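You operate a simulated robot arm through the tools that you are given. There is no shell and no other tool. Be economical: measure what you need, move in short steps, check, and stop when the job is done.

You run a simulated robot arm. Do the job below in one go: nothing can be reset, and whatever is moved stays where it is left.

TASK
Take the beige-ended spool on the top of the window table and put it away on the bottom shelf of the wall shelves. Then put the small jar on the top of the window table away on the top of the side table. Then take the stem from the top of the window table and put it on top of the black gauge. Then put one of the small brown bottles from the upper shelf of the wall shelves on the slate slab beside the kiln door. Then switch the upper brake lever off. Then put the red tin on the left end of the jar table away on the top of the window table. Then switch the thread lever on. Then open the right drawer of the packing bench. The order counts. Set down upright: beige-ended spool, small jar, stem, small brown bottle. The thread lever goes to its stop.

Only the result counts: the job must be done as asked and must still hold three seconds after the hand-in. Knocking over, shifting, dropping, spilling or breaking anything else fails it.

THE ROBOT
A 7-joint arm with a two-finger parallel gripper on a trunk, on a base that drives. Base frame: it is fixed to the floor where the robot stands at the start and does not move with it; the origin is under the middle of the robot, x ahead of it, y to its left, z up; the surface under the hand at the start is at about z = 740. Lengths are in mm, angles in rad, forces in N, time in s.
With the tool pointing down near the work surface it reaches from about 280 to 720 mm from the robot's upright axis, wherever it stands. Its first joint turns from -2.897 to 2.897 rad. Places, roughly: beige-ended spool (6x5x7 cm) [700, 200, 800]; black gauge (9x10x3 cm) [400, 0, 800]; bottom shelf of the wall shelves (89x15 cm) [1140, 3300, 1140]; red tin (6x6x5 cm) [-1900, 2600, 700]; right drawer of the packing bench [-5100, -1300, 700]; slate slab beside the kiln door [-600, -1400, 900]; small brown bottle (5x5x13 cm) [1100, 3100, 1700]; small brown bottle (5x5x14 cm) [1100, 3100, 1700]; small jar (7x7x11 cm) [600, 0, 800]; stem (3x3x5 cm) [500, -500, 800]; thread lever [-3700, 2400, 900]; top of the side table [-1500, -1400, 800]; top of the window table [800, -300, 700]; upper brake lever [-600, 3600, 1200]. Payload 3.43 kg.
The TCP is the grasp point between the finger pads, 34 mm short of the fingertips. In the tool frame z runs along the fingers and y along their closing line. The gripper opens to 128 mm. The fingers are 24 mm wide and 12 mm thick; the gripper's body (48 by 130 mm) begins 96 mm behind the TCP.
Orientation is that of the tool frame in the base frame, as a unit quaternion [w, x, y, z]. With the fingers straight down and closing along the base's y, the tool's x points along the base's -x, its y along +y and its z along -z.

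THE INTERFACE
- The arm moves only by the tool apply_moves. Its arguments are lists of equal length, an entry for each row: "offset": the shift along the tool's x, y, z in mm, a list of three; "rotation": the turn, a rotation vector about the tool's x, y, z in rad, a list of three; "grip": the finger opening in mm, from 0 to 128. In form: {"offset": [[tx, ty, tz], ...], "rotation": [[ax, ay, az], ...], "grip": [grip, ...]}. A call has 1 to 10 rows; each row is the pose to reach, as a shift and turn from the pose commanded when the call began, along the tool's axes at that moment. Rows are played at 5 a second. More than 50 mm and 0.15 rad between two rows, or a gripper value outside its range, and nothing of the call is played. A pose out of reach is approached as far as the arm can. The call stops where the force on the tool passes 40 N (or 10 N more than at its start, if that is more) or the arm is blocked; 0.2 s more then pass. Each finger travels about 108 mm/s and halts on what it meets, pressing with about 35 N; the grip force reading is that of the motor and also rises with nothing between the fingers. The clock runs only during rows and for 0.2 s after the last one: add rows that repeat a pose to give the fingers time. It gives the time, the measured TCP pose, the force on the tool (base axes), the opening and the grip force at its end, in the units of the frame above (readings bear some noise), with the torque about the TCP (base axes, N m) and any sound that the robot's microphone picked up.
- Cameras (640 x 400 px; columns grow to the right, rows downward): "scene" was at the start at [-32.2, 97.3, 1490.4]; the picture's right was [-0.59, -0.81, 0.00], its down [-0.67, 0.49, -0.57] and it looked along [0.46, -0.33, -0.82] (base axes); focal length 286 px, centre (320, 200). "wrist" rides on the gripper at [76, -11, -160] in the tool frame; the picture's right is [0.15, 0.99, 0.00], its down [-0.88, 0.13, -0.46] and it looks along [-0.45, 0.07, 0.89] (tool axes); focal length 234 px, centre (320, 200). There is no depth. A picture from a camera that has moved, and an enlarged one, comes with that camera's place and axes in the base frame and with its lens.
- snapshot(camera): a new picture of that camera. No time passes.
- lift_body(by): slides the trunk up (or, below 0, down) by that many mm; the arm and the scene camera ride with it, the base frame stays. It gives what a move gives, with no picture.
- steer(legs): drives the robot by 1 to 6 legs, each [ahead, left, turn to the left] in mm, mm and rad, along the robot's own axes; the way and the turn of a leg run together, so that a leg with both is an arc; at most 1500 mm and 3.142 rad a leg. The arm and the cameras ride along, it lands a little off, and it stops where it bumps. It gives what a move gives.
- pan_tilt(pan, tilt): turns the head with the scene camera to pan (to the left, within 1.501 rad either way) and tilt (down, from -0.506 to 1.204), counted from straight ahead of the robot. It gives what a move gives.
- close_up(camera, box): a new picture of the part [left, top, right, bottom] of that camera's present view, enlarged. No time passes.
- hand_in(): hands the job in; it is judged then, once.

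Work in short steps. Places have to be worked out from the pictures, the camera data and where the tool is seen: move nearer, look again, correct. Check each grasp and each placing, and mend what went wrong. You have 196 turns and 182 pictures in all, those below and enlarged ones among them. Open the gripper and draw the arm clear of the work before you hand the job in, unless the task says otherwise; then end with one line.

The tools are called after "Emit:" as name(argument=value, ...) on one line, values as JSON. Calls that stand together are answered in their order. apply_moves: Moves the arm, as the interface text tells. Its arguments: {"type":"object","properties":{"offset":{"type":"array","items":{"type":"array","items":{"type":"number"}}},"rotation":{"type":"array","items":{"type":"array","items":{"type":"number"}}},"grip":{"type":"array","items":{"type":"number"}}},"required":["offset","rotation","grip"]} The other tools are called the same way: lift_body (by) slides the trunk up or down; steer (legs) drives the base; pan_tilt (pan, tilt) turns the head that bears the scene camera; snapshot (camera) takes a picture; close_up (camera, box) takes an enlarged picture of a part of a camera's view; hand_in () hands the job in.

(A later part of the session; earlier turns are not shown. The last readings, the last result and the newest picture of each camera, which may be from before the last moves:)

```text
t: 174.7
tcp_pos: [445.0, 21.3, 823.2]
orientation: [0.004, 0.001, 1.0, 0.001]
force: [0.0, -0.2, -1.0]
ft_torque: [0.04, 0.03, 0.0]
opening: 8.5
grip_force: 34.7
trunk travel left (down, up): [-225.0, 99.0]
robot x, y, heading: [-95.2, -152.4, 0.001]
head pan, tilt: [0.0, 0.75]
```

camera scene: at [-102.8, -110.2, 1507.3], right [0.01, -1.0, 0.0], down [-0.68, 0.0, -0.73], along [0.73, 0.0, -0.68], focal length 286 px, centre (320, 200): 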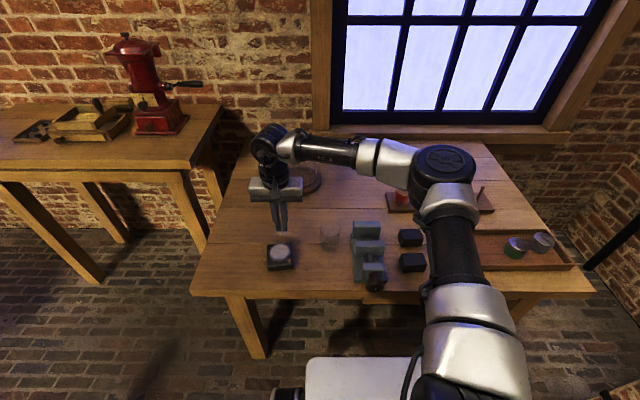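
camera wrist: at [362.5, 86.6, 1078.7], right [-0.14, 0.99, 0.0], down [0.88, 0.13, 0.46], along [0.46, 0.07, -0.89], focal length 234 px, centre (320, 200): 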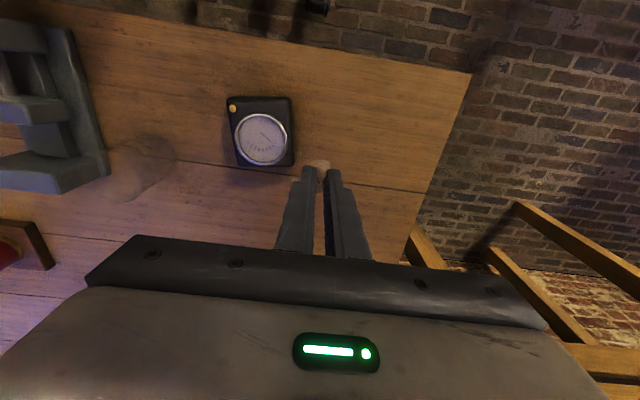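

No contact yet at 823; continuing in sub-millimetre steps.

Emit:
apply_moves(offset=[[0, 0, 0.7], [0, 0, 1.4], [0, 0, 2.1], [0, 0, 2.8], [0, 0, 2.8]], rotation=[[0, 0, 0], [0, 0, 0], [0, 0, 0], [0, 0, 0], [0, 0, 0]], grip=[4, 4, 4, 4, 4])

Emit:
close_up(camera="wrist", box=[260, 110, 380, 210])

```text
t: 175.9
tcp_pos: [446.1, 20.0, 820.3]
orientation: [0.004, 0.001, 1.0, 0.002]
force: [0.3, 0.9, 1.4]
ft_torque: [0.04, 0.02, -0.01]
opening: 8.4
grip_force: 35.5
trunk travel left (down, up): [-225.0, 99.0]
robot x, y, heading: [-96.3, -148.6, -0.0]
head pan, tilt: [0.0, 0.75]
```

```text
4.00 times, centred on (320, 160) of wrist
camera zoom: at [366.1, 9.2, 979.0], right [-0.14, 0.99, 0.0], down [0.88, 0.13, 0.46], along [0.46, 0.07, -0.89], focal length 937 px, centre (320, 360)
```

zoom: 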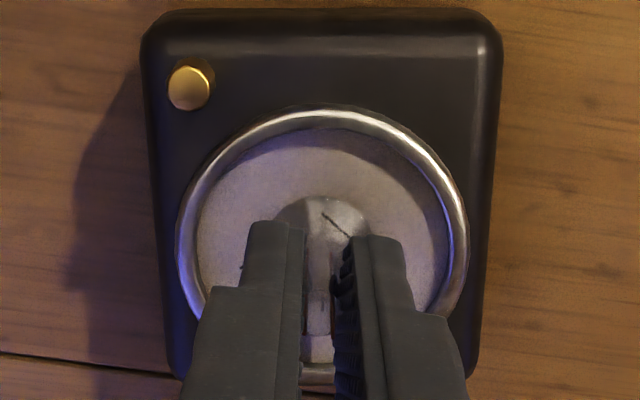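

Emit:
apply_moves(offset=[[0, 0, 0.6], [0, 0, 1.2], [0, 0, 1.8], [0, 0, 2.4], [0, 0, 2.4]], rotation=[[0, 0, 0], [0, 0, 0], [0, 0, 0], [0, 0, 0], [0, 0, 0]], grip=[4, 4, 4, 4, 4])

```text
t: 177.1
tcp_pos: [443.2, 20.6, 820.5]
orientation: [0.007, 0.0, 1.0, 0.001]
force: [-0.2, 1.3, 23.4]
ft_torque: [0.09, -0.07, 0.0]
opening: 8.1
grip_force: 35.2
trunk travel left (down, up): [-225.0, 99.0]
robot x, y, heading: [-91.8, -151.9, -0.006]
head pan, tilt: [0.0, 0.75]
```

There is contact at 23 N, so I'll relieve 1.5 mm, open, and rise straight up.

Emit:
apply_moves(offset=[[0, 0, -1.7], [0, 0, -1.7], [0, 0, -1.7], [0, 0, -1.7], [0, 0, -1.7], [0, 0, -20], [0, 0, -50], [0, 0, -85], [0, 0, -120]], rotation=[[0, 0, 0], [0, 0, 0], [0, 0, 0], [0, 0, 0], [0, 0, 0], [0, 0, 0], [0, 0, 0], [0, 0, 0], [0, 0, 0]], grip=[8, 12, 20, 28, 34, 36, 36, 36, 36])

Emit:
close_up(camera="wrist", box=[260, 110, 380, 210])

Emit:
close_up(camera="scene", box=[270, 220, 330, 270])

```text
t: 179.1
tcp_pos: [444.0, 21.1, 937.5]
orientation: [0.005, 0.001, 1.0, 0.001]
force: [0.2, 0.0, 0.5]
ft_torque: [0.03, 0.02, -0.01]
opening: 36.0
grip_force: 0.0
trunk travel left (down, up): [-225.0, 99.0]
robot x, y, heading: [-93.4, -152.0, -0.002]
head pan, tilt: [0.0, 0.75]
```

```text
4.00 times, centred on (320, 160) of wrist
camera zoom: at [366.9, 8.7, 1095.7], right [-0.14, 0.99, 0.0], down [0.88, 0.13, 0.46], along [0.46, 0.07, -0.89], focal length 937 px, centre (320, 360)
```

zoom: 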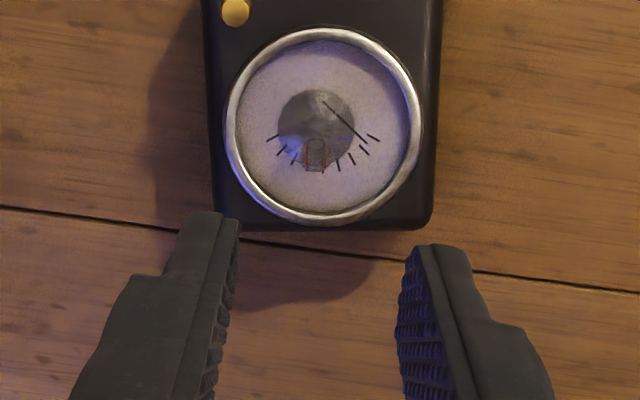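

```text
8.00 times, centred on (300, 245) of scene
camera zoom: at [-102.0, -10.4, 1507.3], right [0.0, -1.0, 0.0], down [-0.68, 0.0, -0.73], along [0.73, 0.0, -0.68], focal length 2287 px, centre (480, -160)
```

zoom: 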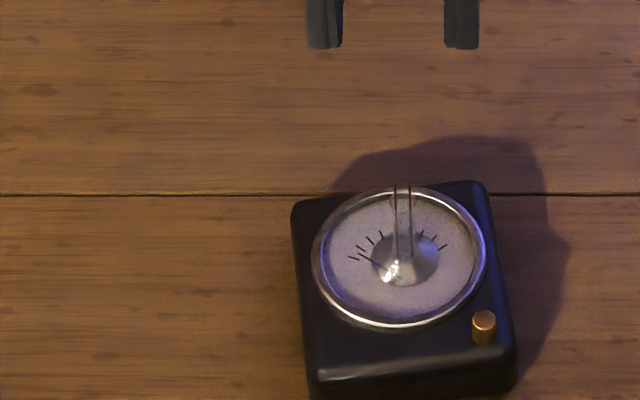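

The stem stands upright on the gauge dial. Next is the brown bottle: I'll raise the hand, tilting the fingers to about 30° below horizontal, then drive to the shelves.

Emit:
apply_moves(offset=[[0, -20, -45], [0, -40, -85], [0, -60, -125], [0, -80, -165], [0, -100, -200], [0, -120, -225], [0, -140, -250], [0, -160, -250]], rotation=[[0, -0.13, 0], [0, -0.26, 0], [0, -0.39, 0], [0, -0.52, 0], [0, -0.65, 0], [0, -0.79, 0], [0, -0.92, 0], [0, -1.05, 0]], grip=[50, 70, 90, 90, 90, 90, 90, 90])

Emit:
steer(legs=[[-250, 0, 0], [0, 850, 0], [444, 500, 0], [50, 1100, 0], [50, 830, 0]])

Emit:
lift_body(by=99)

Emit:
pan_tilt(pan=0.0, tilt=0.1)

Emit:
snapshot(camera="scene")

```text
t: 180.9
tcp_pos: [441.6, -140.8, 1187.2]
orientation: [0.505, 0.001, 0.863, 0.002]
force: [-0.6, -0.8, -0.8]
ft_torque: [-0.06, 0.02, -0.01]
opening: 90.2
grip_force: 0.1
trunk travel left (down, up): [-225.0, 99.0]
robot x, y, heading: [-91.4, -147.6, 0.002]
head pan, tilt: [0.0, 0.75]
```

```text
t: 213.9
tcp_pos: [713.2, 3115.5, 1187.8]
orientation: [0.504, -0.006, 0.863, 0.005]
force: [0.3, 0.0, 0.2]
ft_torque: [0.01, -0.01, 0.04]
opening: 90.3
grip_force: 0.2
trunk travel left (down, up): [-225.0, 99.0]
robot x, y, heading: [177.8, 3093.4, 0.014]
head pan, tilt: [0.0, 0.75]
```

```text
t: 215.2
tcp_pos: [714.1, 3115.7, 1286.7]
orientation: [0.505, -0.006, 0.863, 0.005]
force: [0.3, -0.5, -0.6]
ft_torque: [0.0, 0.0, 0.01]
opening: 90.1
grip_force: 0.0
trunk travel left (down, up): [-324.0, 0.0]
robot x, y, heading: [176.9, 3098.0, 0.015]
head pan, tilt: [0.0, 0.75]
```

```text
t: 216.2
tcp_pos: [713.1, 3115.3, 1287.0]
orientation: [0.505, -0.006, 0.863, 0.005]
force: [0.6, -0.2, 1.2]
ft_torque: [0.0, 0.01, 0.0]
opening: 89.9
grip_force: 0.0
trunk travel left (down, up): [-324.0, 0.0]
robot x, y, heading: [181.1, 3099.0, 0.014]
head pan, tilt: [0.0, 0.099]
```

```text
109 pictures are left
camera scene: at [177.0, 3236.8, 1665.3], right [0.02, -1.0, 0.0], down [-0.1, 0.0, -0.99], along [0.99, 0.02, -0.1], focal length 286 px, centre (320, 200)
```

scene: 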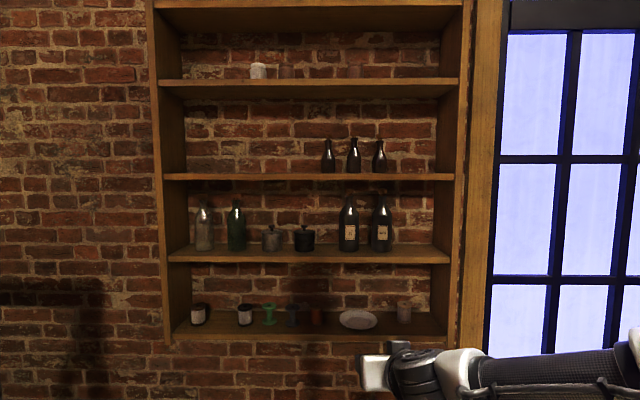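

Three small bottles stand on the upper board at y≈3229, 3142 and 3058. A close-up will show their colours.

Emit:
close_up(camera="scene", box=[300, 120, 410, 190])

```text
5.71 times, centred on (355, 155) of scene
camera zoom: at [177.0, 3236.8, 1665.3], right [0.02, -1.0, 0.0], down [-0.1, 0.0, -0.99], along [0.99, 0.02, -0.1], focal length 1634 px, centre (120, 457)
```

zoom: 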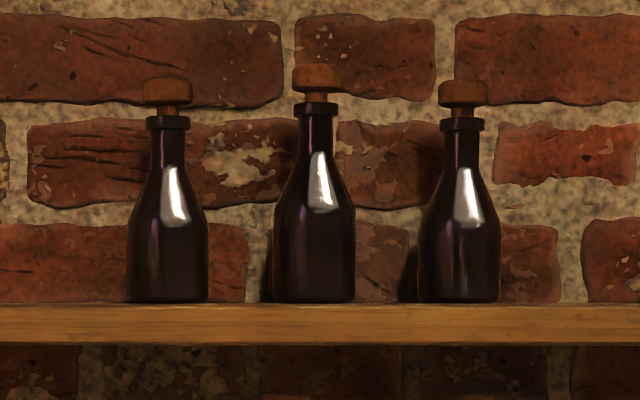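

All three are brown; I'll take the right-hand one (y≈3060, base z≈1659). First I'll raise the hand here, clear of the shelves, to test reach at z≈1700.

Emit:
apply_moves(offset=[[-40, 0, -23], [-80, 0, -46], [-120, 0, -69], [-160, 0, -92], [-200, 0, -115], [-240, 0, -138], [-280, 0, -161], [-320, 0, -184], [-358, 0, -206], [-358, 0, -206]], rotation=[[0, 0, 0], [0, 0, 0], [0, 0, 0], [0, 0, 0], [0, 0, 0], [0, 0, 0], [0, 0, 0], [0, 0, 0], [0, 0, 0], [0, 0, 0]], grip=[66, 66, 66, 66, 66, 66, 66, 66, 66, 66])

Emit:
snapshot(camera="wrist")

```text
t: 218.4
tcp_pos: [709.9, 3114.7, 1700.6]
orientation: [0.505, -0.007, 0.863, 0.005]
force: [0.3, 0.0, -0.2]
ft_torque: [0.02, 0.04, 0.0]
opening: 65.9
grip_force: 0.0
trunk travel left (down, up): [-324.0, 0.0]
robot x, y, heading: [176.8, 3098.1, 0.018]
head pan, tilt: [0.0, 0.099]
```

```text
107 pictures are left
camera wrist: at [533.4, 3101.2, 1712.4], right [-0.09, 0.99, -0.13], down [0.03, 0.13, 0.99], along [1.0, 0.08, -0.04], focal length 234 px, centre (320, 200)
```

wrist: 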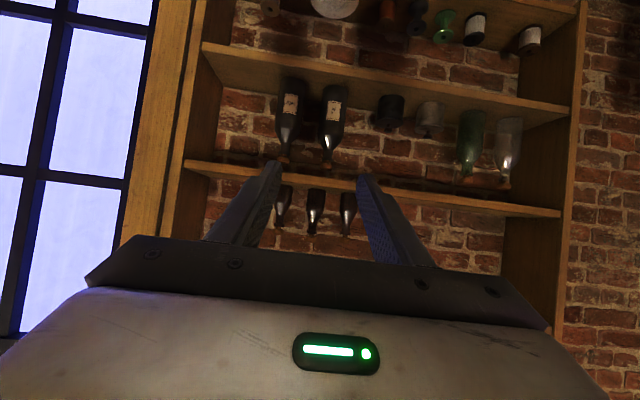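

Reach is fine. I'll drive 280 mm closer with a slight shift right, squaring the heading.

Emit:
steer(legs=[[280, -58, -0.016]])

Emit:
snapshot(camera="wrist")

Emit:
snapshot(camera="scene")

```text
t: 220.4
tcp_pos: [990.2, 3050.5, 1699.1]
orientation: [0.504, 0.001, 0.864, 0.001]
force: [-0.3, 0.0, -0.4]
ft_torque: [0.0, -0.02, -0.01]
opening: 66.0
grip_force: 0.0
trunk travel left (down, up): [-324.0, 0.0]
robot x, y, heading: [460.1, 3041.2, 0.001]
head pan, tilt: [0.0, 0.099]
```

```text
106 pictures are left
camera wrist: at [813.6, 3040.2, 1711.9], right [-0.07, 0.99, -0.12], down [0.04, 0.13, 0.99], along [1.0, 0.07, -0.04], focal length 234 px, centre (320, 200)
```

wrist: 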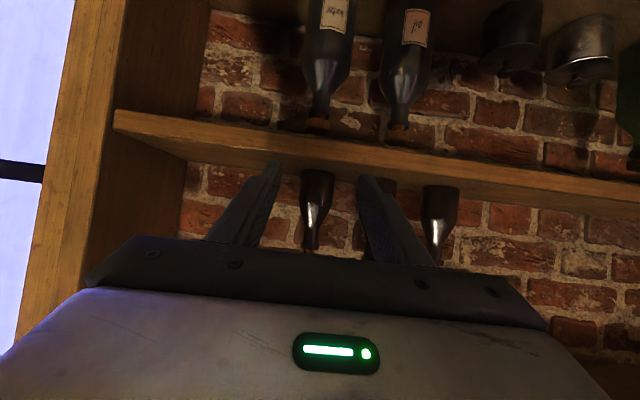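

```text
105 pictures are left
camera scene: at [459.2, 3181.3, 1665.3], right [0.0, -1.0, 0.0], down [-0.1, 0.0, -0.99], along [0.99, 0.0, -0.1], focal length 286 px, centre (320, 200)
```

scene: 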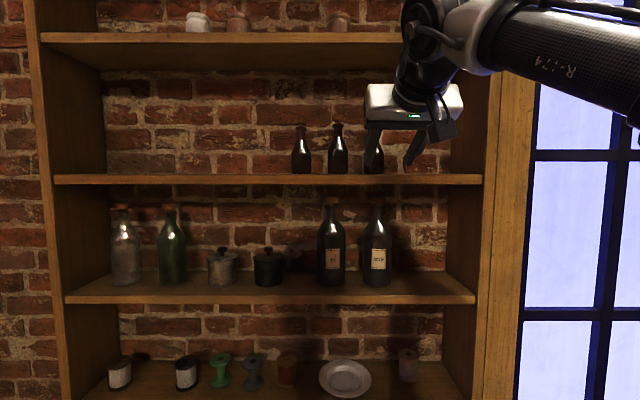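

Bottle centre is about (1134,3055), base z≈1659. I'll slide horizontally in to straddle it with 66 mm opening, stopping a bit short to check.

Emit:
apply_moves(offset=[[-20, 2, 35], [-40, 4, 69], [-52, 5, 90], [-52, 5, 90]], rotation=[[0, 0, 0], [0, 0, 0], [0, 0, 0], [0, 0, 0]], grip=[66, 66, 66, 66])

Emit:
snapshot(camera="wrist")

Emit:
close_up(camera="scene", box=[280, 70, 480, 200])

```text
t: 221.4
tcp_pos: [1094.4, 3053.9, 1703.1]
orientation: [0.504, 0.0, 0.863, 0.001]
force: [0.5, -1.3, 0.2]
ft_torque: [0.0, -0.02, -0.01]
opening: 65.8
grip_force: 0.0
trunk travel left (down, up): [-324.0, 0.0]
robot x, y, heading: [455.5, 3042.0, 0.0]
head pan, tilt: [0.0, 0.099]
```

```text
104 pictures are left
camera wrist: at [916.9, 3043.7, 1714.2], right [-0.07, 0.99, -0.12], down [0.04, 0.13, 0.99], along [1.0, 0.07, -0.04], focal length 234 px, centre (320, 200)
```

wrist: 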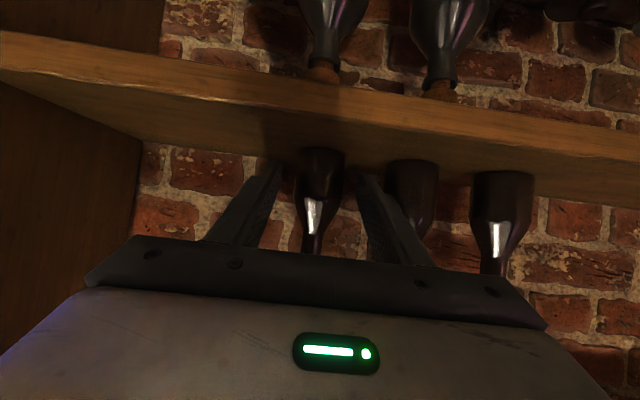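

```text
3.08 times, centred on (380, 135) of scene
camera zoom: at [458.4, 3181.4, 1665.3], right [0.0, -1.0, 0.0], down [-0.1, 0.0, -1.0], along [1.0, 0.0, -0.1], focal length 880 px, centre (135, 400)
```

zoom: 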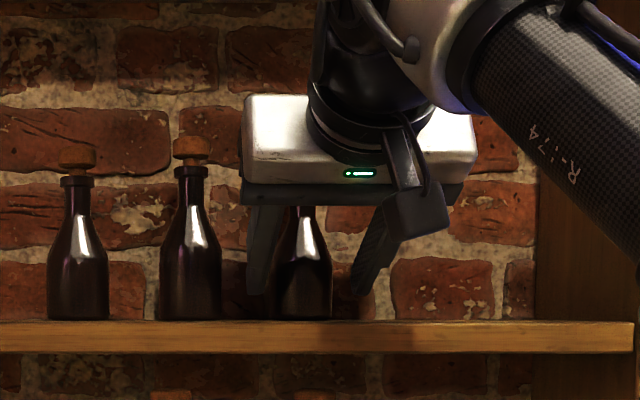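

The bottle is at about (1140,3058). I'll advance 43 mm, nudging 4 mm left, then close.

Emit:
apply_moves(offset=[[-9, 4, 19], [-19, 4, 39], [-19, 4, 39], [-19, 4, 39], [-19, 4, 39], [-19, 4, 39], [-19, 4, 39]], rotation=[[0, 0, 0], [0, 0, 0], [0, 0, 0], [0, 0, 0], [0, 0, 0], [0, 0, 0], [0, 0, 0]], grip=[66, 66, 66, 58, 50, 40, 34])

Emit:
snapshot(camera="wrist")

Emit:
close_up(camera="scene", box=[280, 70, 480, 200])

```text
t: 223.0
tcp_pos: [1133.6, 3058.6, 1697.5]
orientation: [0.506, 0.001, 0.862, 0.001]
force: [2.7, -0.5, 3.3]
ft_torque: [-0.11, -0.06, 0.06]
opening: 46.7
grip_force: 34.7
out of reach, approached as far as the arm can: row 2, 3, 4, 5, 6, 7
trunk travel left (down, up): [-324.0, 0.0]
robot x, y, heading: [455.5, 3041.5, 0.002]
head pan, tilt: [0.0, 0.099]
```

```text
102 pictures are left
camera wrist: at [956.6, 3047.5, 1707.9], right [-0.07, 0.99, -0.13], down [0.03, 0.13, 0.99], along [1.0, 0.07, -0.04], focal length 234 px, centre (320, 200)
```

wrist: 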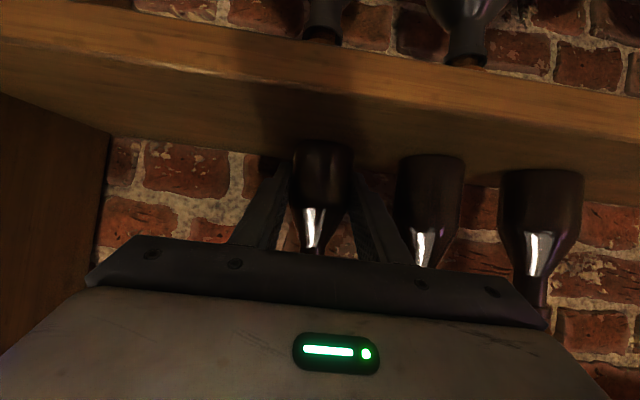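

```text
3.08 times, centred on (380, 135) of scene
camera zoom: at [458.5, 3181.2, 1665.4], right [0.0, -1.0, 0.0], down [-0.1, 0.0, -1.0], along [1.0, 0.0, -0.1], focal length 880 px, centre (135, 400)
```

zoom: 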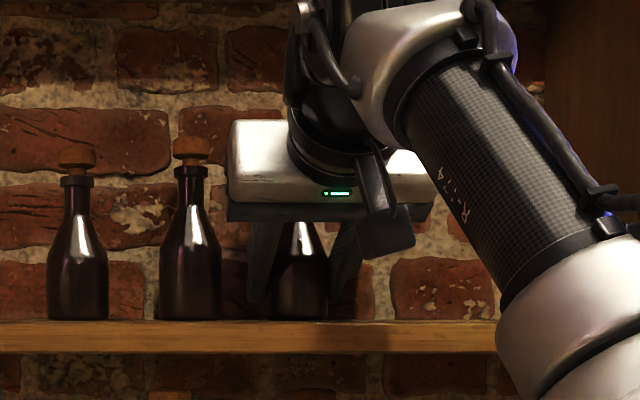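

The bottle is held at 46.7 mm. I'll lift about 20 mm and draw it straight back out of the shelf.

Emit:
apply_moves(offset=[[-9, 0, -5], [-17, 0, -10], [-20, 0, -12], [-5, 0, -38], [15, 0, -72], [35, 0, -107], [55, 0, -141], [55, 0, -141]], rotation=[[0, 0, 0], [0, 0, 0], [0, 0, 0], [0, 0, 0], [0, 0, 0], [0, 0, 0], [0, 0, 0], [0, 0, 0]], grip=[34, 34, 34, 34, 34, 34, 34, 34])

Emit:
snapshot(camera="wrist")

Emit:
snapshot(camera="scene")

```text
t: 224.8
tcp_pos: [982.3, 3059.0, 1719.6]
orientation: [0.505, 0.001, 0.863, 0.001]
force: [0.5, 0.1, -1.7]
ft_torque: [-0.01, -0.01, 0.0]
opening: 46.6
grip_force: 34.7
out of reach, approached as far as the arm can: row 1, 2, 3
trunk travel left (down, up): [-324.0, 0.0]
robot x, y, heading: [454.7, 3041.4, -0.001]
head pan, tilt: [0.0, 0.099]
```

```text
100 pictures are left
camera wrist: at [805.5, 3048.5, 1730.8], right [-0.07, 0.99, -0.13], down [0.04, 0.13, 0.99], along [1.0, 0.07, -0.04], focal length 234 px, centre (320, 200)
```

wrist: 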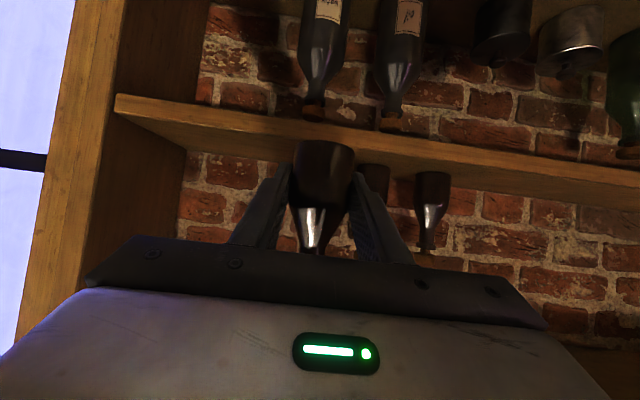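

```text
99 pictures are left
camera scene: at [458.8, 3181.3, 1665.3], right [0.0, -1.0, 0.0], down [-0.1, 0.0, -0.99], along [0.99, 0.0, -0.1], focal length 286 px, centre (320, 200)
```

scene: 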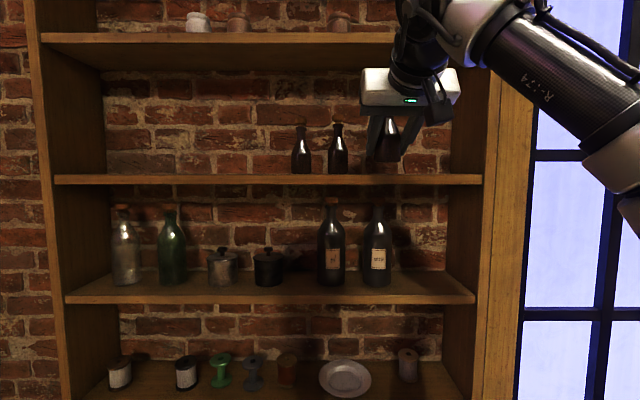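

The bottle hangs upright and the other two are undisturbed. I'll back away from the shelves, then lower the hand for the drive to the kiln.

Emit:
steer(legs=[[-300, 0, 0]])

Emit:
apply_moves(offset=[[46, 0, 16], [92, 0, 32], [138, 0, 48], [184, 0, 64], [230, 0, 80], [276, 0, 96], [322, 0, 112], [368, 0, 128], [414, 0, 144], [455, 0, 158]], rotation=[[0, 0, 0], [0, 0, 0], [0, 0, 0], [0, 0, 0], [0, 0, 0], [0, 0, 0], [0, 0, 0], [0, 0, 0], [0, 0, 0], [0, 0, 0]], grip=[34, 34, 34, 34, 34, 34, 34, 34, 34, 34])

Emit:
lift_body(by=-99)

Emit:
steer(legs=[[0, -850, 0], [-50, -1000, 0], [-450, -500, 0], [-200, -950, 0]])

```text
t: 226.9
tcp_pos: [679.6, 3060.5, 1720.0]
orientation: [0.504, -0.002, 0.864, 0.003]
force: [-0.5, -0.3, -1.1]
ft_torque: [0.05, -0.02, -0.04]
opening: 46.9
grip_force: 34.9
trunk travel left (down, up): [-324.0, 0.0]
robot x, y, heading: [154.8, 3039.3, 0.002]
head pan, tilt: [0.0, 0.099]
```

```text
t: 229.1
tcp_pos: [631.1, 3065.1, 1265.7]
orientation: [0.502, -0.002, 0.865, 0.002]
force: [-0.6, 0.9, -1.5]
ft_torque: [0.01, 0.01, 0.04]
opening: 46.6
grip_force: 35.4
out of reach, approached as far as the arm can: row 9, 10
trunk travel left (down, up): [-324.0, 0.0]
robot x, y, heading: [152.9, 3041.8, 0.005]
head pan, tilt: [0.0, 0.099]
```

```text
t: 230.4
tcp_pos: [631.3, 3065.5, 1168.0]
orientation: [0.504, -0.001, 0.864, 0.002]
force: [0.4, -0.6, -0.4]
ft_torque: [-0.02, -0.01, 0.03]
opening: 46.7
grip_force: 35.5
trunk travel left (down, up): [-225.0, 99.0]
robot x, y, heading: [154.8, 3040.7, 0.006]
head pan, tilt: [0.0, 0.099]
```

```text
t: 262.4
tcp_pos: [-136.0, -228.7, 1167.8]
orientation: [0.503, 0.018, 0.864, -0.009]
force: [0.2, 0.8, -2.0]
ft_torque: [0.02, 0.01, -0.02]
opening: 46.9
grip_force: 35.0
trunk travel left (down, up): [-225.0, 99.0]
robot x, y, heading: [-614.5, -231.1, -0.039]
head pan, tilt: [0.0, 0.099]
```

I'll turn right to face the kiln slab and look.

Emit:
steer(legs=[[0, 0, -1.532]])

Emit:
pan_tilt(pan=0.0, tilt=0.6)

Emit:
snapshot(camera="scene")

Emit:
snapshot(camera="wrist")

```text
t: 266.5
tcp_pos: [-562.4, -706.3, 1168.1]
orientation: [0.367, 0.593, 0.629, -0.344]
force: [0.3, 0.7, -1.8]
ft_torque: [0.02, 0.0, 0.02]
opening: 46.7
grip_force: 35.1
trunk travel left (down, up): [-225.0, 99.0]
robot x, y, heading: [-610.6, -227.1, -1.507]
head pan, tilt: [0.0, 0.099]
```

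```text
t: 267.4
tcp_pos: [-563.7, -706.6, 1168.4]
orientation: [0.366, 0.594, 0.628, -0.344]
force: [1.2, -0.4, -0.9]
ft_torque: [0.0, -0.02, 0.03]
opening: 46.6
grip_force: 35.1
trunk travel left (down, up): [-225.0, 99.0]
robot x, y, heading: [-612.7, -230.3, -1.515]
head pan, tilt: [0.0, 0.6]
```

```text
98 pictures are left
camera scene: at [-472.6, -222.7, 1520.2], right [-1.0, -0.06, 0.0], down [-0.03, 0.56, -0.83], along [0.05, -0.82, -0.56], focal length 286 px, centre (320, 200)
```

scene: 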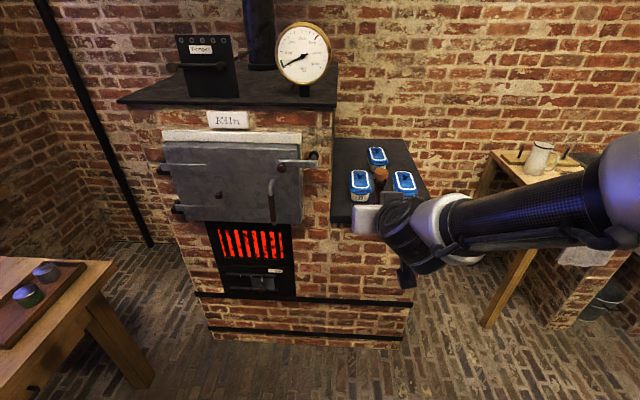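

```text
97 pictures are left
camera wrist: at [-584.4, -530.9, 1180.2], right [0.98, 0.13, -0.12], down [0.13, -0.03, 0.99], along [0.12, -0.99, -0.05], focal length 234 px, centre (320, 200)
```

wrist: 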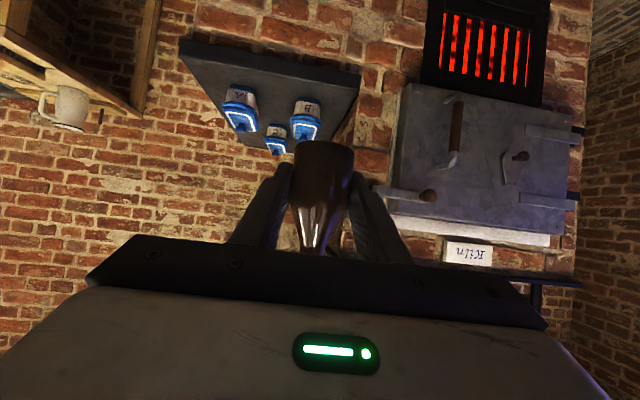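

The slab's front edge is near y≈-1035, z≈880. The three trays leave a free strip with a good spot at about (-668,-1095), between the two front trays. I'll square up and approach.

Emit:
steer(legs=[[0, 0, -0.06], [280, -60, 0]])

Emit:
snapshot(camera="scene")

Emit:
snapshot(camera="wrist")

```text
t: 269.9
tcp_pos: [-652.3, -989.8, 1168.8]
orientation: [0.356, 0.613, 0.609, -0.356]
force: [-0.6, 0.0, -1.3]
ft_torque: [0.01, 0.02, 0.0]
opening: 46.7
grip_force: 34.5
trunk travel left (down, up): [-225.0, 99.0]
robot x, y, heading: [-670.4, -515.3, -1.577]
head pan, tilt: [0.0, 0.6]
```

```text
96 pictures are left
camera scene: at [-532.5, -512.5, 1520.2], right [-1.0, 0.0, 0.0], down [0.0, 0.57, -0.82], along [0.0, -0.82, -0.57], focal length 286 px, centre (320, 200)
```

scene: 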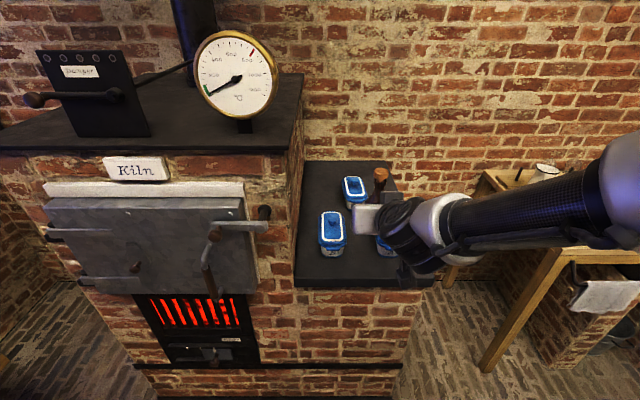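

```text
95 pictures are left
camera wrist: at [-662.8, -813.4, 1180.2], right [0.99, 0.07, -0.12], down [0.13, -0.04, 0.99], along [0.06, -1.0, -0.05], focal length 234 px, centre (320, 200)
```

wrist: 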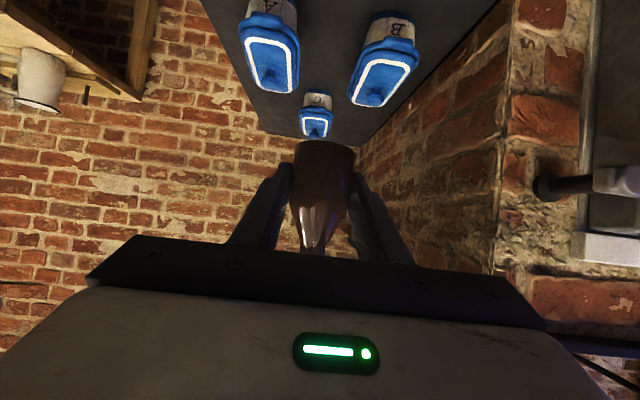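

Trays' front faces are at y≈-1140 and the slab edge at y≈-1017. I'll hover the bottle at (-662,-1083) about 40 mm above the slab.

Emit:
apply_moves(offset=[[22, -2, 31], [44, -4, 62], [66, -6, 93], [88, -8, 124], [111, -10, 155], [133, -10, 186], [133, -10, 186]], rotation=[[0, 0, 0], [0, 0, 0], [0, 0, 0], [0, 0, 0], [0, 0, 0], [0, 0, 0], [0, 0, 0]], grip=[34, 34, 34, 34, 34, 34, 34])

Emit:
snapshot(camera="wrist")

Emit:
snapshot(camera="scene")

```text
t: 271.3
tcp_pos: [-662.9, -1087.4, 981.0]
orientation: [0.366, 0.607, 0.604, -0.364]
force: [0.5, 3.7, 10.1]
ft_torque: [-0.21, 0.39, -0.09]
opening: 46.6
grip_force: 35.3
trunk travel left (down, up): [-225.0, 99.0]
robot x, y, heading: [-673.5, -510.5, -1.572]
head pan, tilt: [0.0, 0.6]
stopped in row 6: the force on the tool passed its limit at 56 N (the readings are from after the stop); the commanded pose is now the measured one
```

```text
94 pictures are left
camera wrist: at [-673.9, -909.5, 987.4], right [0.99, 0.07, -0.12], down [0.13, -0.01, 0.99], along [0.06, -1.0, -0.02], focal length 234 px, centre (320, 200)
```

wrist: 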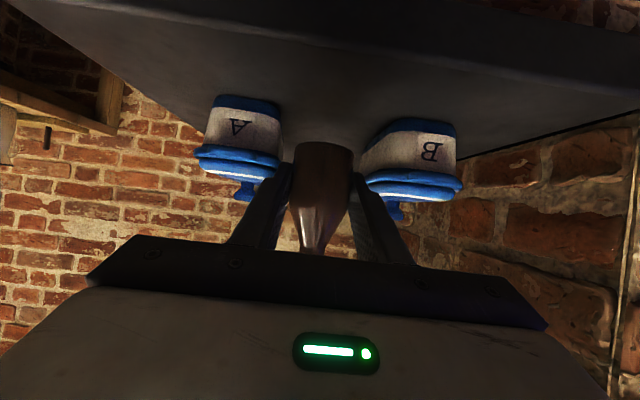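

```text
93 pictures are left
camera scene: at [-532.4, -511.3, 1520.3], right [-1.0, 0.0, 0.0], down [0.0, 0.56, -0.83], along [0.0, -0.83, -0.56], focal length 286 px, centre (320, 200)
```

scene: 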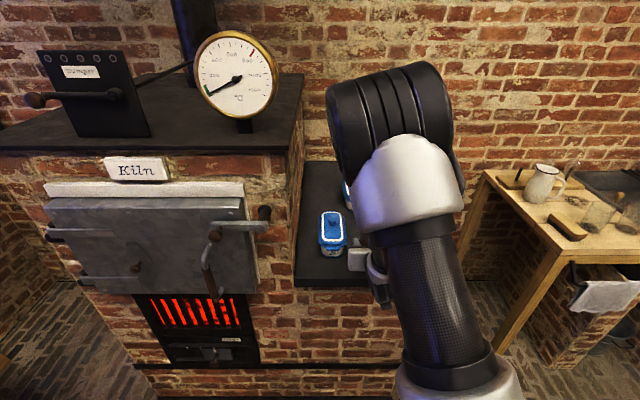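

The bottle touched the slab earlier than expected: re-solving the views gives slab top z≈945, front edge y≈-965 and the trays' fronts nearer, around y≈-1080. I'll retreat along the tool axis and look.

Emit:
apply_moves(offset=[[0, 0, -15], [0, 0, -35], [0, 0, -60], [0, 0, -60]], rotation=[[0, 0, 0], [0, 0, 0], [0, 0, 0], [0, 0, 0]], grip=[34, 34, 34, 34])

Emit:
snapshot(camera="wrist")

Emit:
snapshot(camera="scene")

```text
t: 272.3
tcp_pos: [-662.4, -1032.8, 1007.6]
orientation: [0.364, 0.608, 0.605, -0.362]
force: [-0.3, -0.3, -1.1]
ft_torque: [-0.02, -0.01, 0.05]
opening: 46.8
grip_force: 35.2
trunk travel left (down, up): [-225.0, 99.0]
robot x, y, heading: [-672.8, -516.2, -1.568]
head pan, tilt: [0.0, 0.6]
```

```text
92 pictures are left
camera wrist: at [-673.8, -855.4, 1014.3], right [0.99, 0.07, -0.12], down [0.13, -0.01, 0.99], along [0.06, -1.0, -0.02], focal length 234 px, centre (320, 200)
```

wrist: 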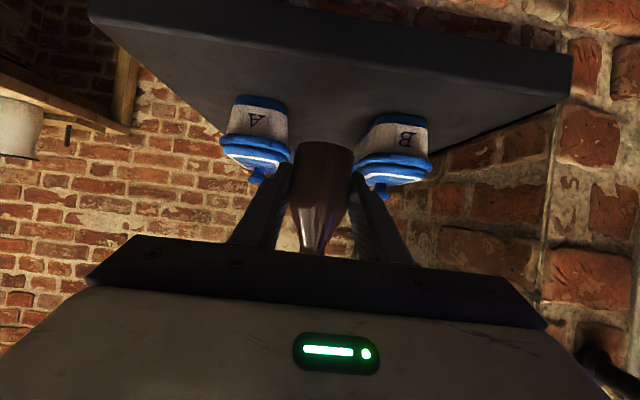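

```text
91 pictures are left
camera scene: at [-532.6, -512.3, 1520.2], right [-1.0, 0.0, 0.0], down [0.0, 0.56, -0.83], along [0.0, -0.83, -0.56], focal length 286 px, centre (320, 200)
```

scene: 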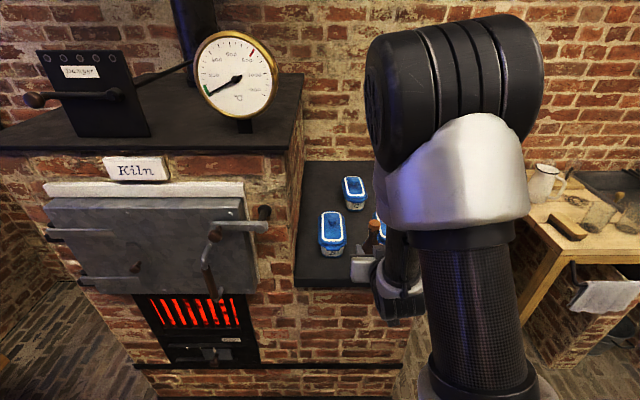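

Comparing the two wrist views, the trays' fronts are at y≈-1110 on a slab at z≈906. The torque suggests a fingertip brushed tray A's lid. I'll zoom in to check the trays and the slab's front edge.

Emit:
close_up(camera="wrist", box=[80, 0, 580, 260])

Emit:
close_up(camera="scene", box=[280, 160, 440, 320])

```text
1.28 times, centred on (330, 130) of wrist
camera zoom: at [-673.8, -855.4, 1014.3], right [0.99, 0.07, -0.12], down [0.13, -0.01, 0.99], along [0.06, -1.0, -0.02], focal length 300 px, centre (307, 290)
```

zoom: 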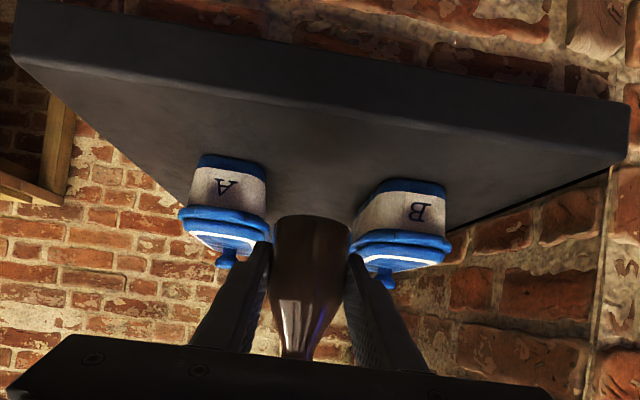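

```text
2.50 times, centred on (360, 240) of scene
camera zoom: at [-532.6, -512.3, 1520.2], right [-1.0, 0.0, 0.0], down [0.0, 0.56, -0.83], along [0.0, -0.83, -0.56], focal length 715 px, centre (220, 100)
```

zoom: 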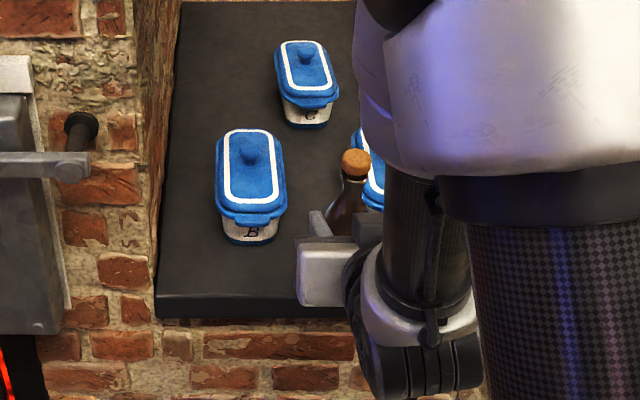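

The slab's front edge is at y≈-1035 at z≈903 and the trays begin near y≈-1120, so the bottle fits at (-666,-1070). I'll come down short of the trays, then slide forward just above the slab.

Emit:
apply_moves(offset=[[16, -2, 11], [32, -4, 22], [48, -4, 33.5], [41, -4, 47], [34, -4, 60], [34, -4, 60]], rotation=[[0, 0, 0], [0, 0, 0], [0, 0, 0], [0, 0, 0], [0, 0, 0], [0, 0, 0]], grip=[34, 34, 34, 34, 34, 34])

Emit:
snapshot(camera="wrist")

```text
t: 273.7
tcp_pos: [-666.6, -1069.3, 947.3]
orientation: [0.364, 0.608, 0.605, -0.362]
force: [-1.1, 0.3, -1.3]
ft_torque: [0.02, -0.03, 0.0]
opening: 47.0
grip_force: 35.0
trunk travel left (down, up): [-225.0, 99.0]
robot x, y, heading: [-669.5, -518.7, -1.57]
head pan, tilt: [0.0, 0.6]
```

```text
88 pictures are left
camera wrist: at [-677.7, -892.9, 955.8], right [0.99, 0.07, -0.12], down [0.13, -0.01, 0.99], along [0.06, -1.0, -0.02], focal length 234 px, centre (320, 200)
```

wrist: 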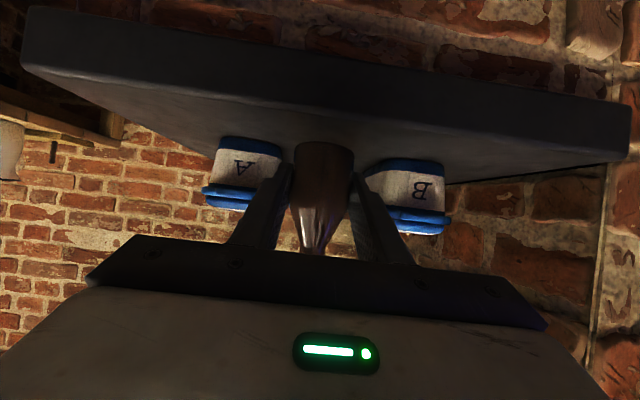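

I'll correct the 1.2° tilt the bump left, and lower in 1 mm rows until contact.

Emit:
apply_moves(offset=[[0, 0, 0], [0.9, 0, 0.5], [1.8, 0, 0.9], [2.6, 0, 1.4], [3.5, 0, 1.9], [4.4, 0, 2.4], [4.4, 0, 2.4]], rotation=[[0, 0.021, 0], [0, 0.021, 0], [0, 0.021, 0], [0, 0.021, 0], [0, 0.021, 0], [0, 0.021, 0], [0, 0.021, 0]], grip=[34, 34, 34, 34, 34, 34, 34])

```text
t: 275.3
tcp_pos: [-666.7, -1070.8, 943.0]
orientation: [0.358, 0.612, 0.609, -0.356]
force: [0.0, -0.5, -2.0]
ft_torque: [0.02, 0.02, 0.02]
opening: 46.6
grip_force: 34.6
trunk travel left (down, up): [-225.0, 99.0]
robot x, y, heading: [-670.5, -511.0, -1.575]
head pan, tilt: [0.0, 0.6]
```

Emit:
apply_moves(offset=[[0.9, 0, 0.5], [1.8, 0, 0.9], [2.6, 0, 1.4], [3.5, 0, 1.9], [4.2, 0, 2.3], [4.2, 0, 2.3]], rotation=[[0, 0, 0], [0, 0, 0], [0, 0, 0], [0, 0, 0], [0, 0, 0], [0, 0, 0]], grip=[34, 34, 34, 34, 34, 34])

Emit:
close_up(camera="wrist", box=[220, 100, 440, 240])

```text
t: 276.7
tcp_pos: [-666.5, -1070.4, 938.1]
orientation: [0.358, 0.612, 0.609, -0.356]
force: [-0.4, 0.8, -0.7]
ft_torque: [-0.01, 0.0, -0.03]
opening: 46.6
grip_force: 34.9
trunk travel left (down, up): [-225.0, 99.0]
robot x, y, heading: [-670.8, -511.2, -1.573]
head pan, tilt: [0.0, 0.6]
```

```text
2.86 times, centred on (330, 170) of wrist
camera zoom: at [-677.8, -893.7, 950.0], right [0.99, 0.07, -0.12], down [0.13, -0.04, 0.99], along [0.06, -1.0, -0.04], focal length 669 px, centre (291, 286)
```

zoom: 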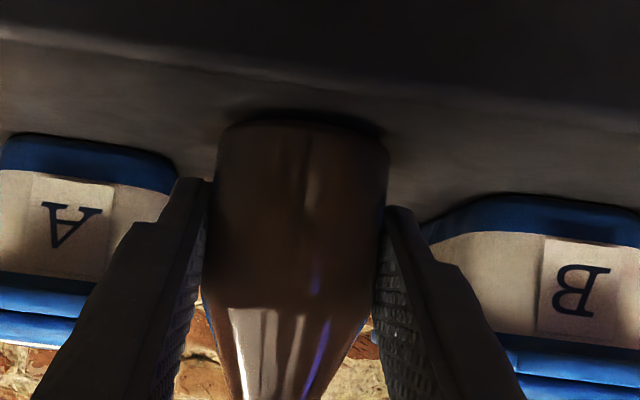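

The base is almost on the slab; continuing down in 1 mm rows.

Emit:
apply_moves(offset=[[0.9, 0, 0.5], [1.8, 0, 0.9], [2.6, 0, 1.4], [3.5, 0, 1.9], [3.5, 0, 1.9]], rotation=[[0, 0, 0], [0, 0, 0], [0, 0, 0], [0, 0, 0], [0, 0, 0]], grip=[34, 34, 34, 34, 34])

```text
t: 277.9
tcp_pos: [-666.0, -1069.5, 936.4]
orientation: [0.359, 0.611, 0.608, -0.357]
force: [-1.7, 4.7, 16.9]
ft_torque: [0.31, 0.23, -0.04]
opening: 46.6
grip_force: 34.9
trunk travel left (down, up): [-225.0, 99.0]
robot x, y, heading: [-673.6, -512.6, -1.567]
head pan, tilt: [0.0, 0.6]
```

Contact at 17 N. I'll relieve slightly, open to 62 mm, and retreat along the tool axis.

Emit:
apply_moves(offset=[[-1.3, 0, -0.7], [-1.3, 0, -0.7], [-1.3, 0, -0.7], [-1.3, 0, -0.7], [-1.3, 0, -25], [-1.3, 0, -60], [-1.3, 0, -100], [-1.3, 0, -145]], rotation=[[0, 0, 0], [0, 0, 0], [0, 0, 0], [0, 0, 0], [0, 0, 0], [0, 0, 0], [0, 0, 0], [0, 0, 0]], grip=[48, 56, 62, 62, 62, 62, 62, 62])

Emit:
snapshot(camera="wrist")

Emit:
snapshot(camera="scene")

```text
t: 279.7
tcp_pos: [-665.2, -1019.3, 984.3]
orientation: [0.358, 0.612, 0.61, -0.355]
force: [0.1, 0.6, -0.8]
ft_torque: [-0.01, -0.01, -0.01]
opening: 62.0
grip_force: 0.0
out of reach, approached as far as the arm can: row 7, 8
trunk travel left (down, up): [-225.0, 99.0]
robot x, y, heading: [-673.4, -515.1, -1.568]
head pan, tilt: [0.0, 0.6]
```

```text
86 pictures are left
camera wrist: at [-675.7, -842.7, 996.1], right [0.99, 0.07, -0.12], down [0.13, -0.04, 0.99], along [0.06, -1.0, -0.04], focal length 234 px, centre (320, 200)
```

wrist: 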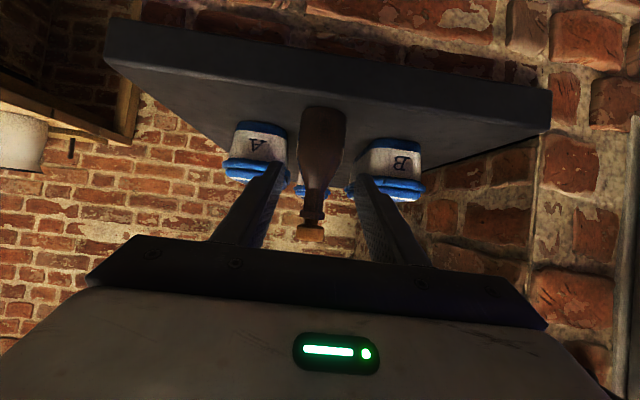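

```text
85 pictures are left
camera scene: at [-532.6, -512.6, 1520.2], right [-1.0, 0.0, 0.0], down [0.0, 0.57, -0.82], along [0.0, -0.82, -0.57], focal length 286 px, centre (320, 200)
```

scene: 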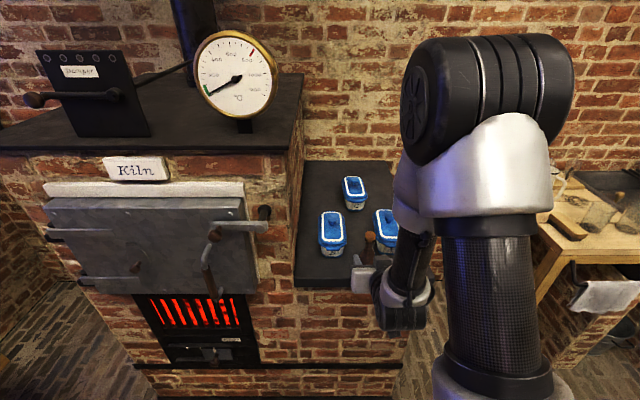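

The bottle stands upright and trays A, B and C sit as before. The arm can't fold back further, so I'll drive straight back to clear it, then view the slab.

Emit:
steer(legs=[[-200, 0, 0]])

Emit:
apply_moves(offset=[[-35, 0, -18], [-70, 0, -36], [-105, 0, -54], [-140, 0, -72], [-175, 0, -90], [-200, 0, -105]], rotation=[[0, 0, 0], [0, 0, 0], [0, 0, 0], [0, 0, 0], [0, 0, 0], [0, 0, 0]], grip=[62, 62, 62, 62, 62, 62])

Emit:
snapshot(camera="scene")

Emit:
snapshot(camera="wrist")

```text
t: 281.2
tcp_pos: [-663.6, -820.7, 984.7]
orientation: [0.357, 0.612, 0.609, -0.356]
force: [-0.2, 0.2, 0.2]
ft_torque: [0.01, -0.04, -0.01]
opening: 62.2
grip_force: 0.0
trunk travel left (down, up): [-225.0, 99.0]
robot x, y, heading: [-674.7, -314.2, -1.576]
head pan, tilt: [0.0, 0.6]
```

```text
t: 282.6
tcp_pos: [-664.3, -828.7, 1211.4]
orientation: [0.358, 0.612, 0.609, -0.355]
force: [-0.7, 0.6, 0.3]
ft_torque: [-0.03, -0.02, 0.0]
opening: 62.0
grip_force: 0.0
out of reach, approached as far as the arm can: row 1
trunk travel left (down, up): [-225.0, 99.0]
robot x, y, heading: [-671.6, -317.2, -1.573]
head pan, tilt: [0.0, 0.6]
```

```text
84 pictures are left
camera scene: at [-532.1, -314.0, 1520.2], right [-1.0, 0.0, 0.0], down [0.0, 0.56, -0.83], along [0.0, -0.83, -0.56], focal length 286 px, centre (320, 200)
```

scene: 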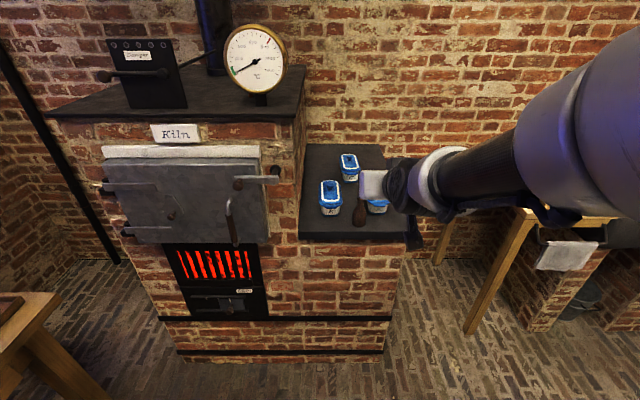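

```text
83 pictures are left
camera wrist: at [-675.1, -652.5, 1223.1], right [0.99, 0.07, -0.12], down [0.13, -0.04, 0.99], along [0.07, -1.0, -0.04], focal length 234 px, centre (320, 200)
```

wrist: 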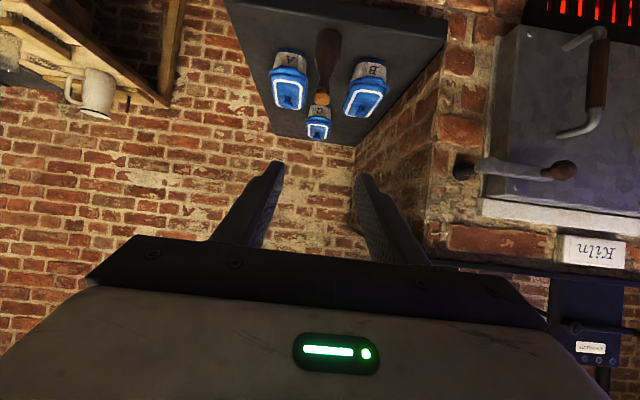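

Bottle and trays look right. Now for the upper brake lever on the frame with the rolls: I'll turn around and drive up the room, stopping short to look.

Emit:
steer(legs=[[0, 470, 0], [0, 0, 3.141], [1000, 0, 0], [500, -280, 0], [1200, 0, 0]])

Emit:
pan_tilt(pan=0.4, tilt=0.25)

Emit:
snapshot(camera="scene")

```text
t: 308.6
tcp_pos: [78.3, 2896.5, 1212.3]
orientation: [-0.353, 0.614, -0.607, -0.361]
force: [-0.3, -0.2, 0.1]
ft_torque: [0.01, 0.01, 0.03]
opening: 61.9
grip_force: 0.0
trunk travel left (down, up): [-225.0, 99.0]
robot x, y, heading: [93.5, 2377.1, 1.587]
head pan, tilt: [0.0, 0.6]
```

```text
t: 309.4
tcp_pos: [78.4, 2897.0, 1211.3]
orientation: [-0.353, 0.614, -0.608, -0.36]
force: [-1.1, -0.8, -0.3]
ft_torque: [-0.02, -0.02, 0.01]
opening: 61.8
grip_force: 0.0
trunk travel left (down, up): [-225.0, 99.0]
robot x, y, heading: [97.9, 2383.1, 1.584]
head pan, tilt: [0.4, 0.25]
```

```text
82 pictures are left
camera scene: at [-80.9, 2375.6, 1552.3], right [0.92, 0.4, 0.0], down [0.1, -0.23, -0.97], along [-0.39, 0.89, -0.25], focal length 286 px, centre (320, 200)
```

scene: 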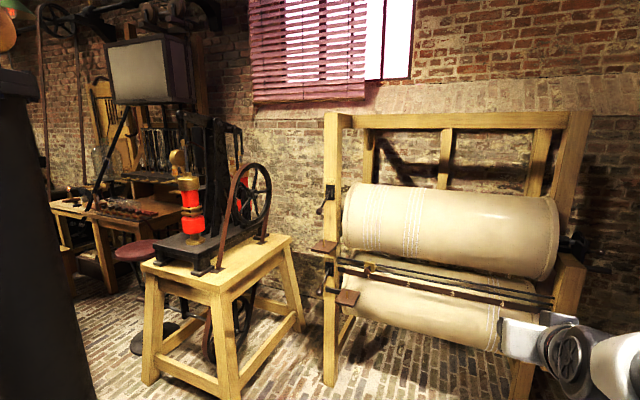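

Emit:
close_up(camera="scene", box=[280, 160, 400, 330])

Emit:
close_up(camera="scene", box=[300, 90, 620, 290])

```text
2.35 times, centred on (340, 245) of scene
camera zoom: at [-80.9, 2375.6, 1552.3], right [0.92, 0.4, 0.0], down [0.1, -0.23, -0.97], along [-0.39, 0.89, -0.25], focal length 673 px, centre (273, 94)
```

zoom: 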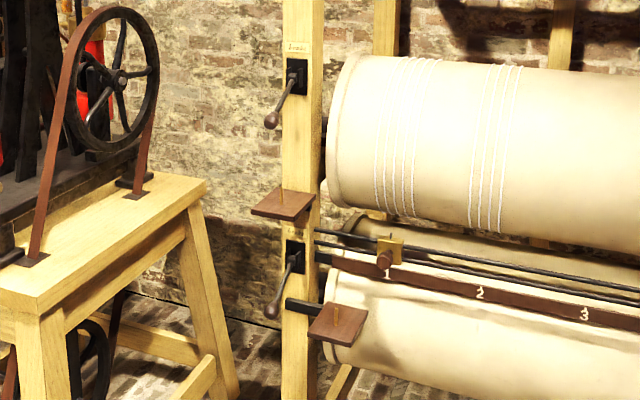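

```text
2.00 times, centred on (460, 190) of scene
camera zoom: at [-80.9, 2375.6, 1552.3], right [0.92, 0.4, 0.0], down [0.1, -0.23, -0.97], along [-0.39, 0.89, -0.25], focal length 572 px, centre (40, 220)
```

zoom: 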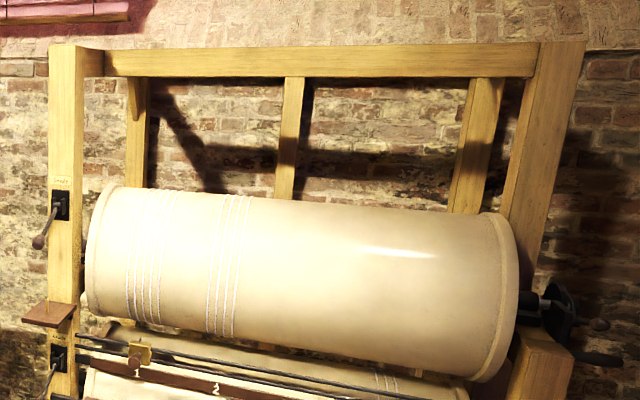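

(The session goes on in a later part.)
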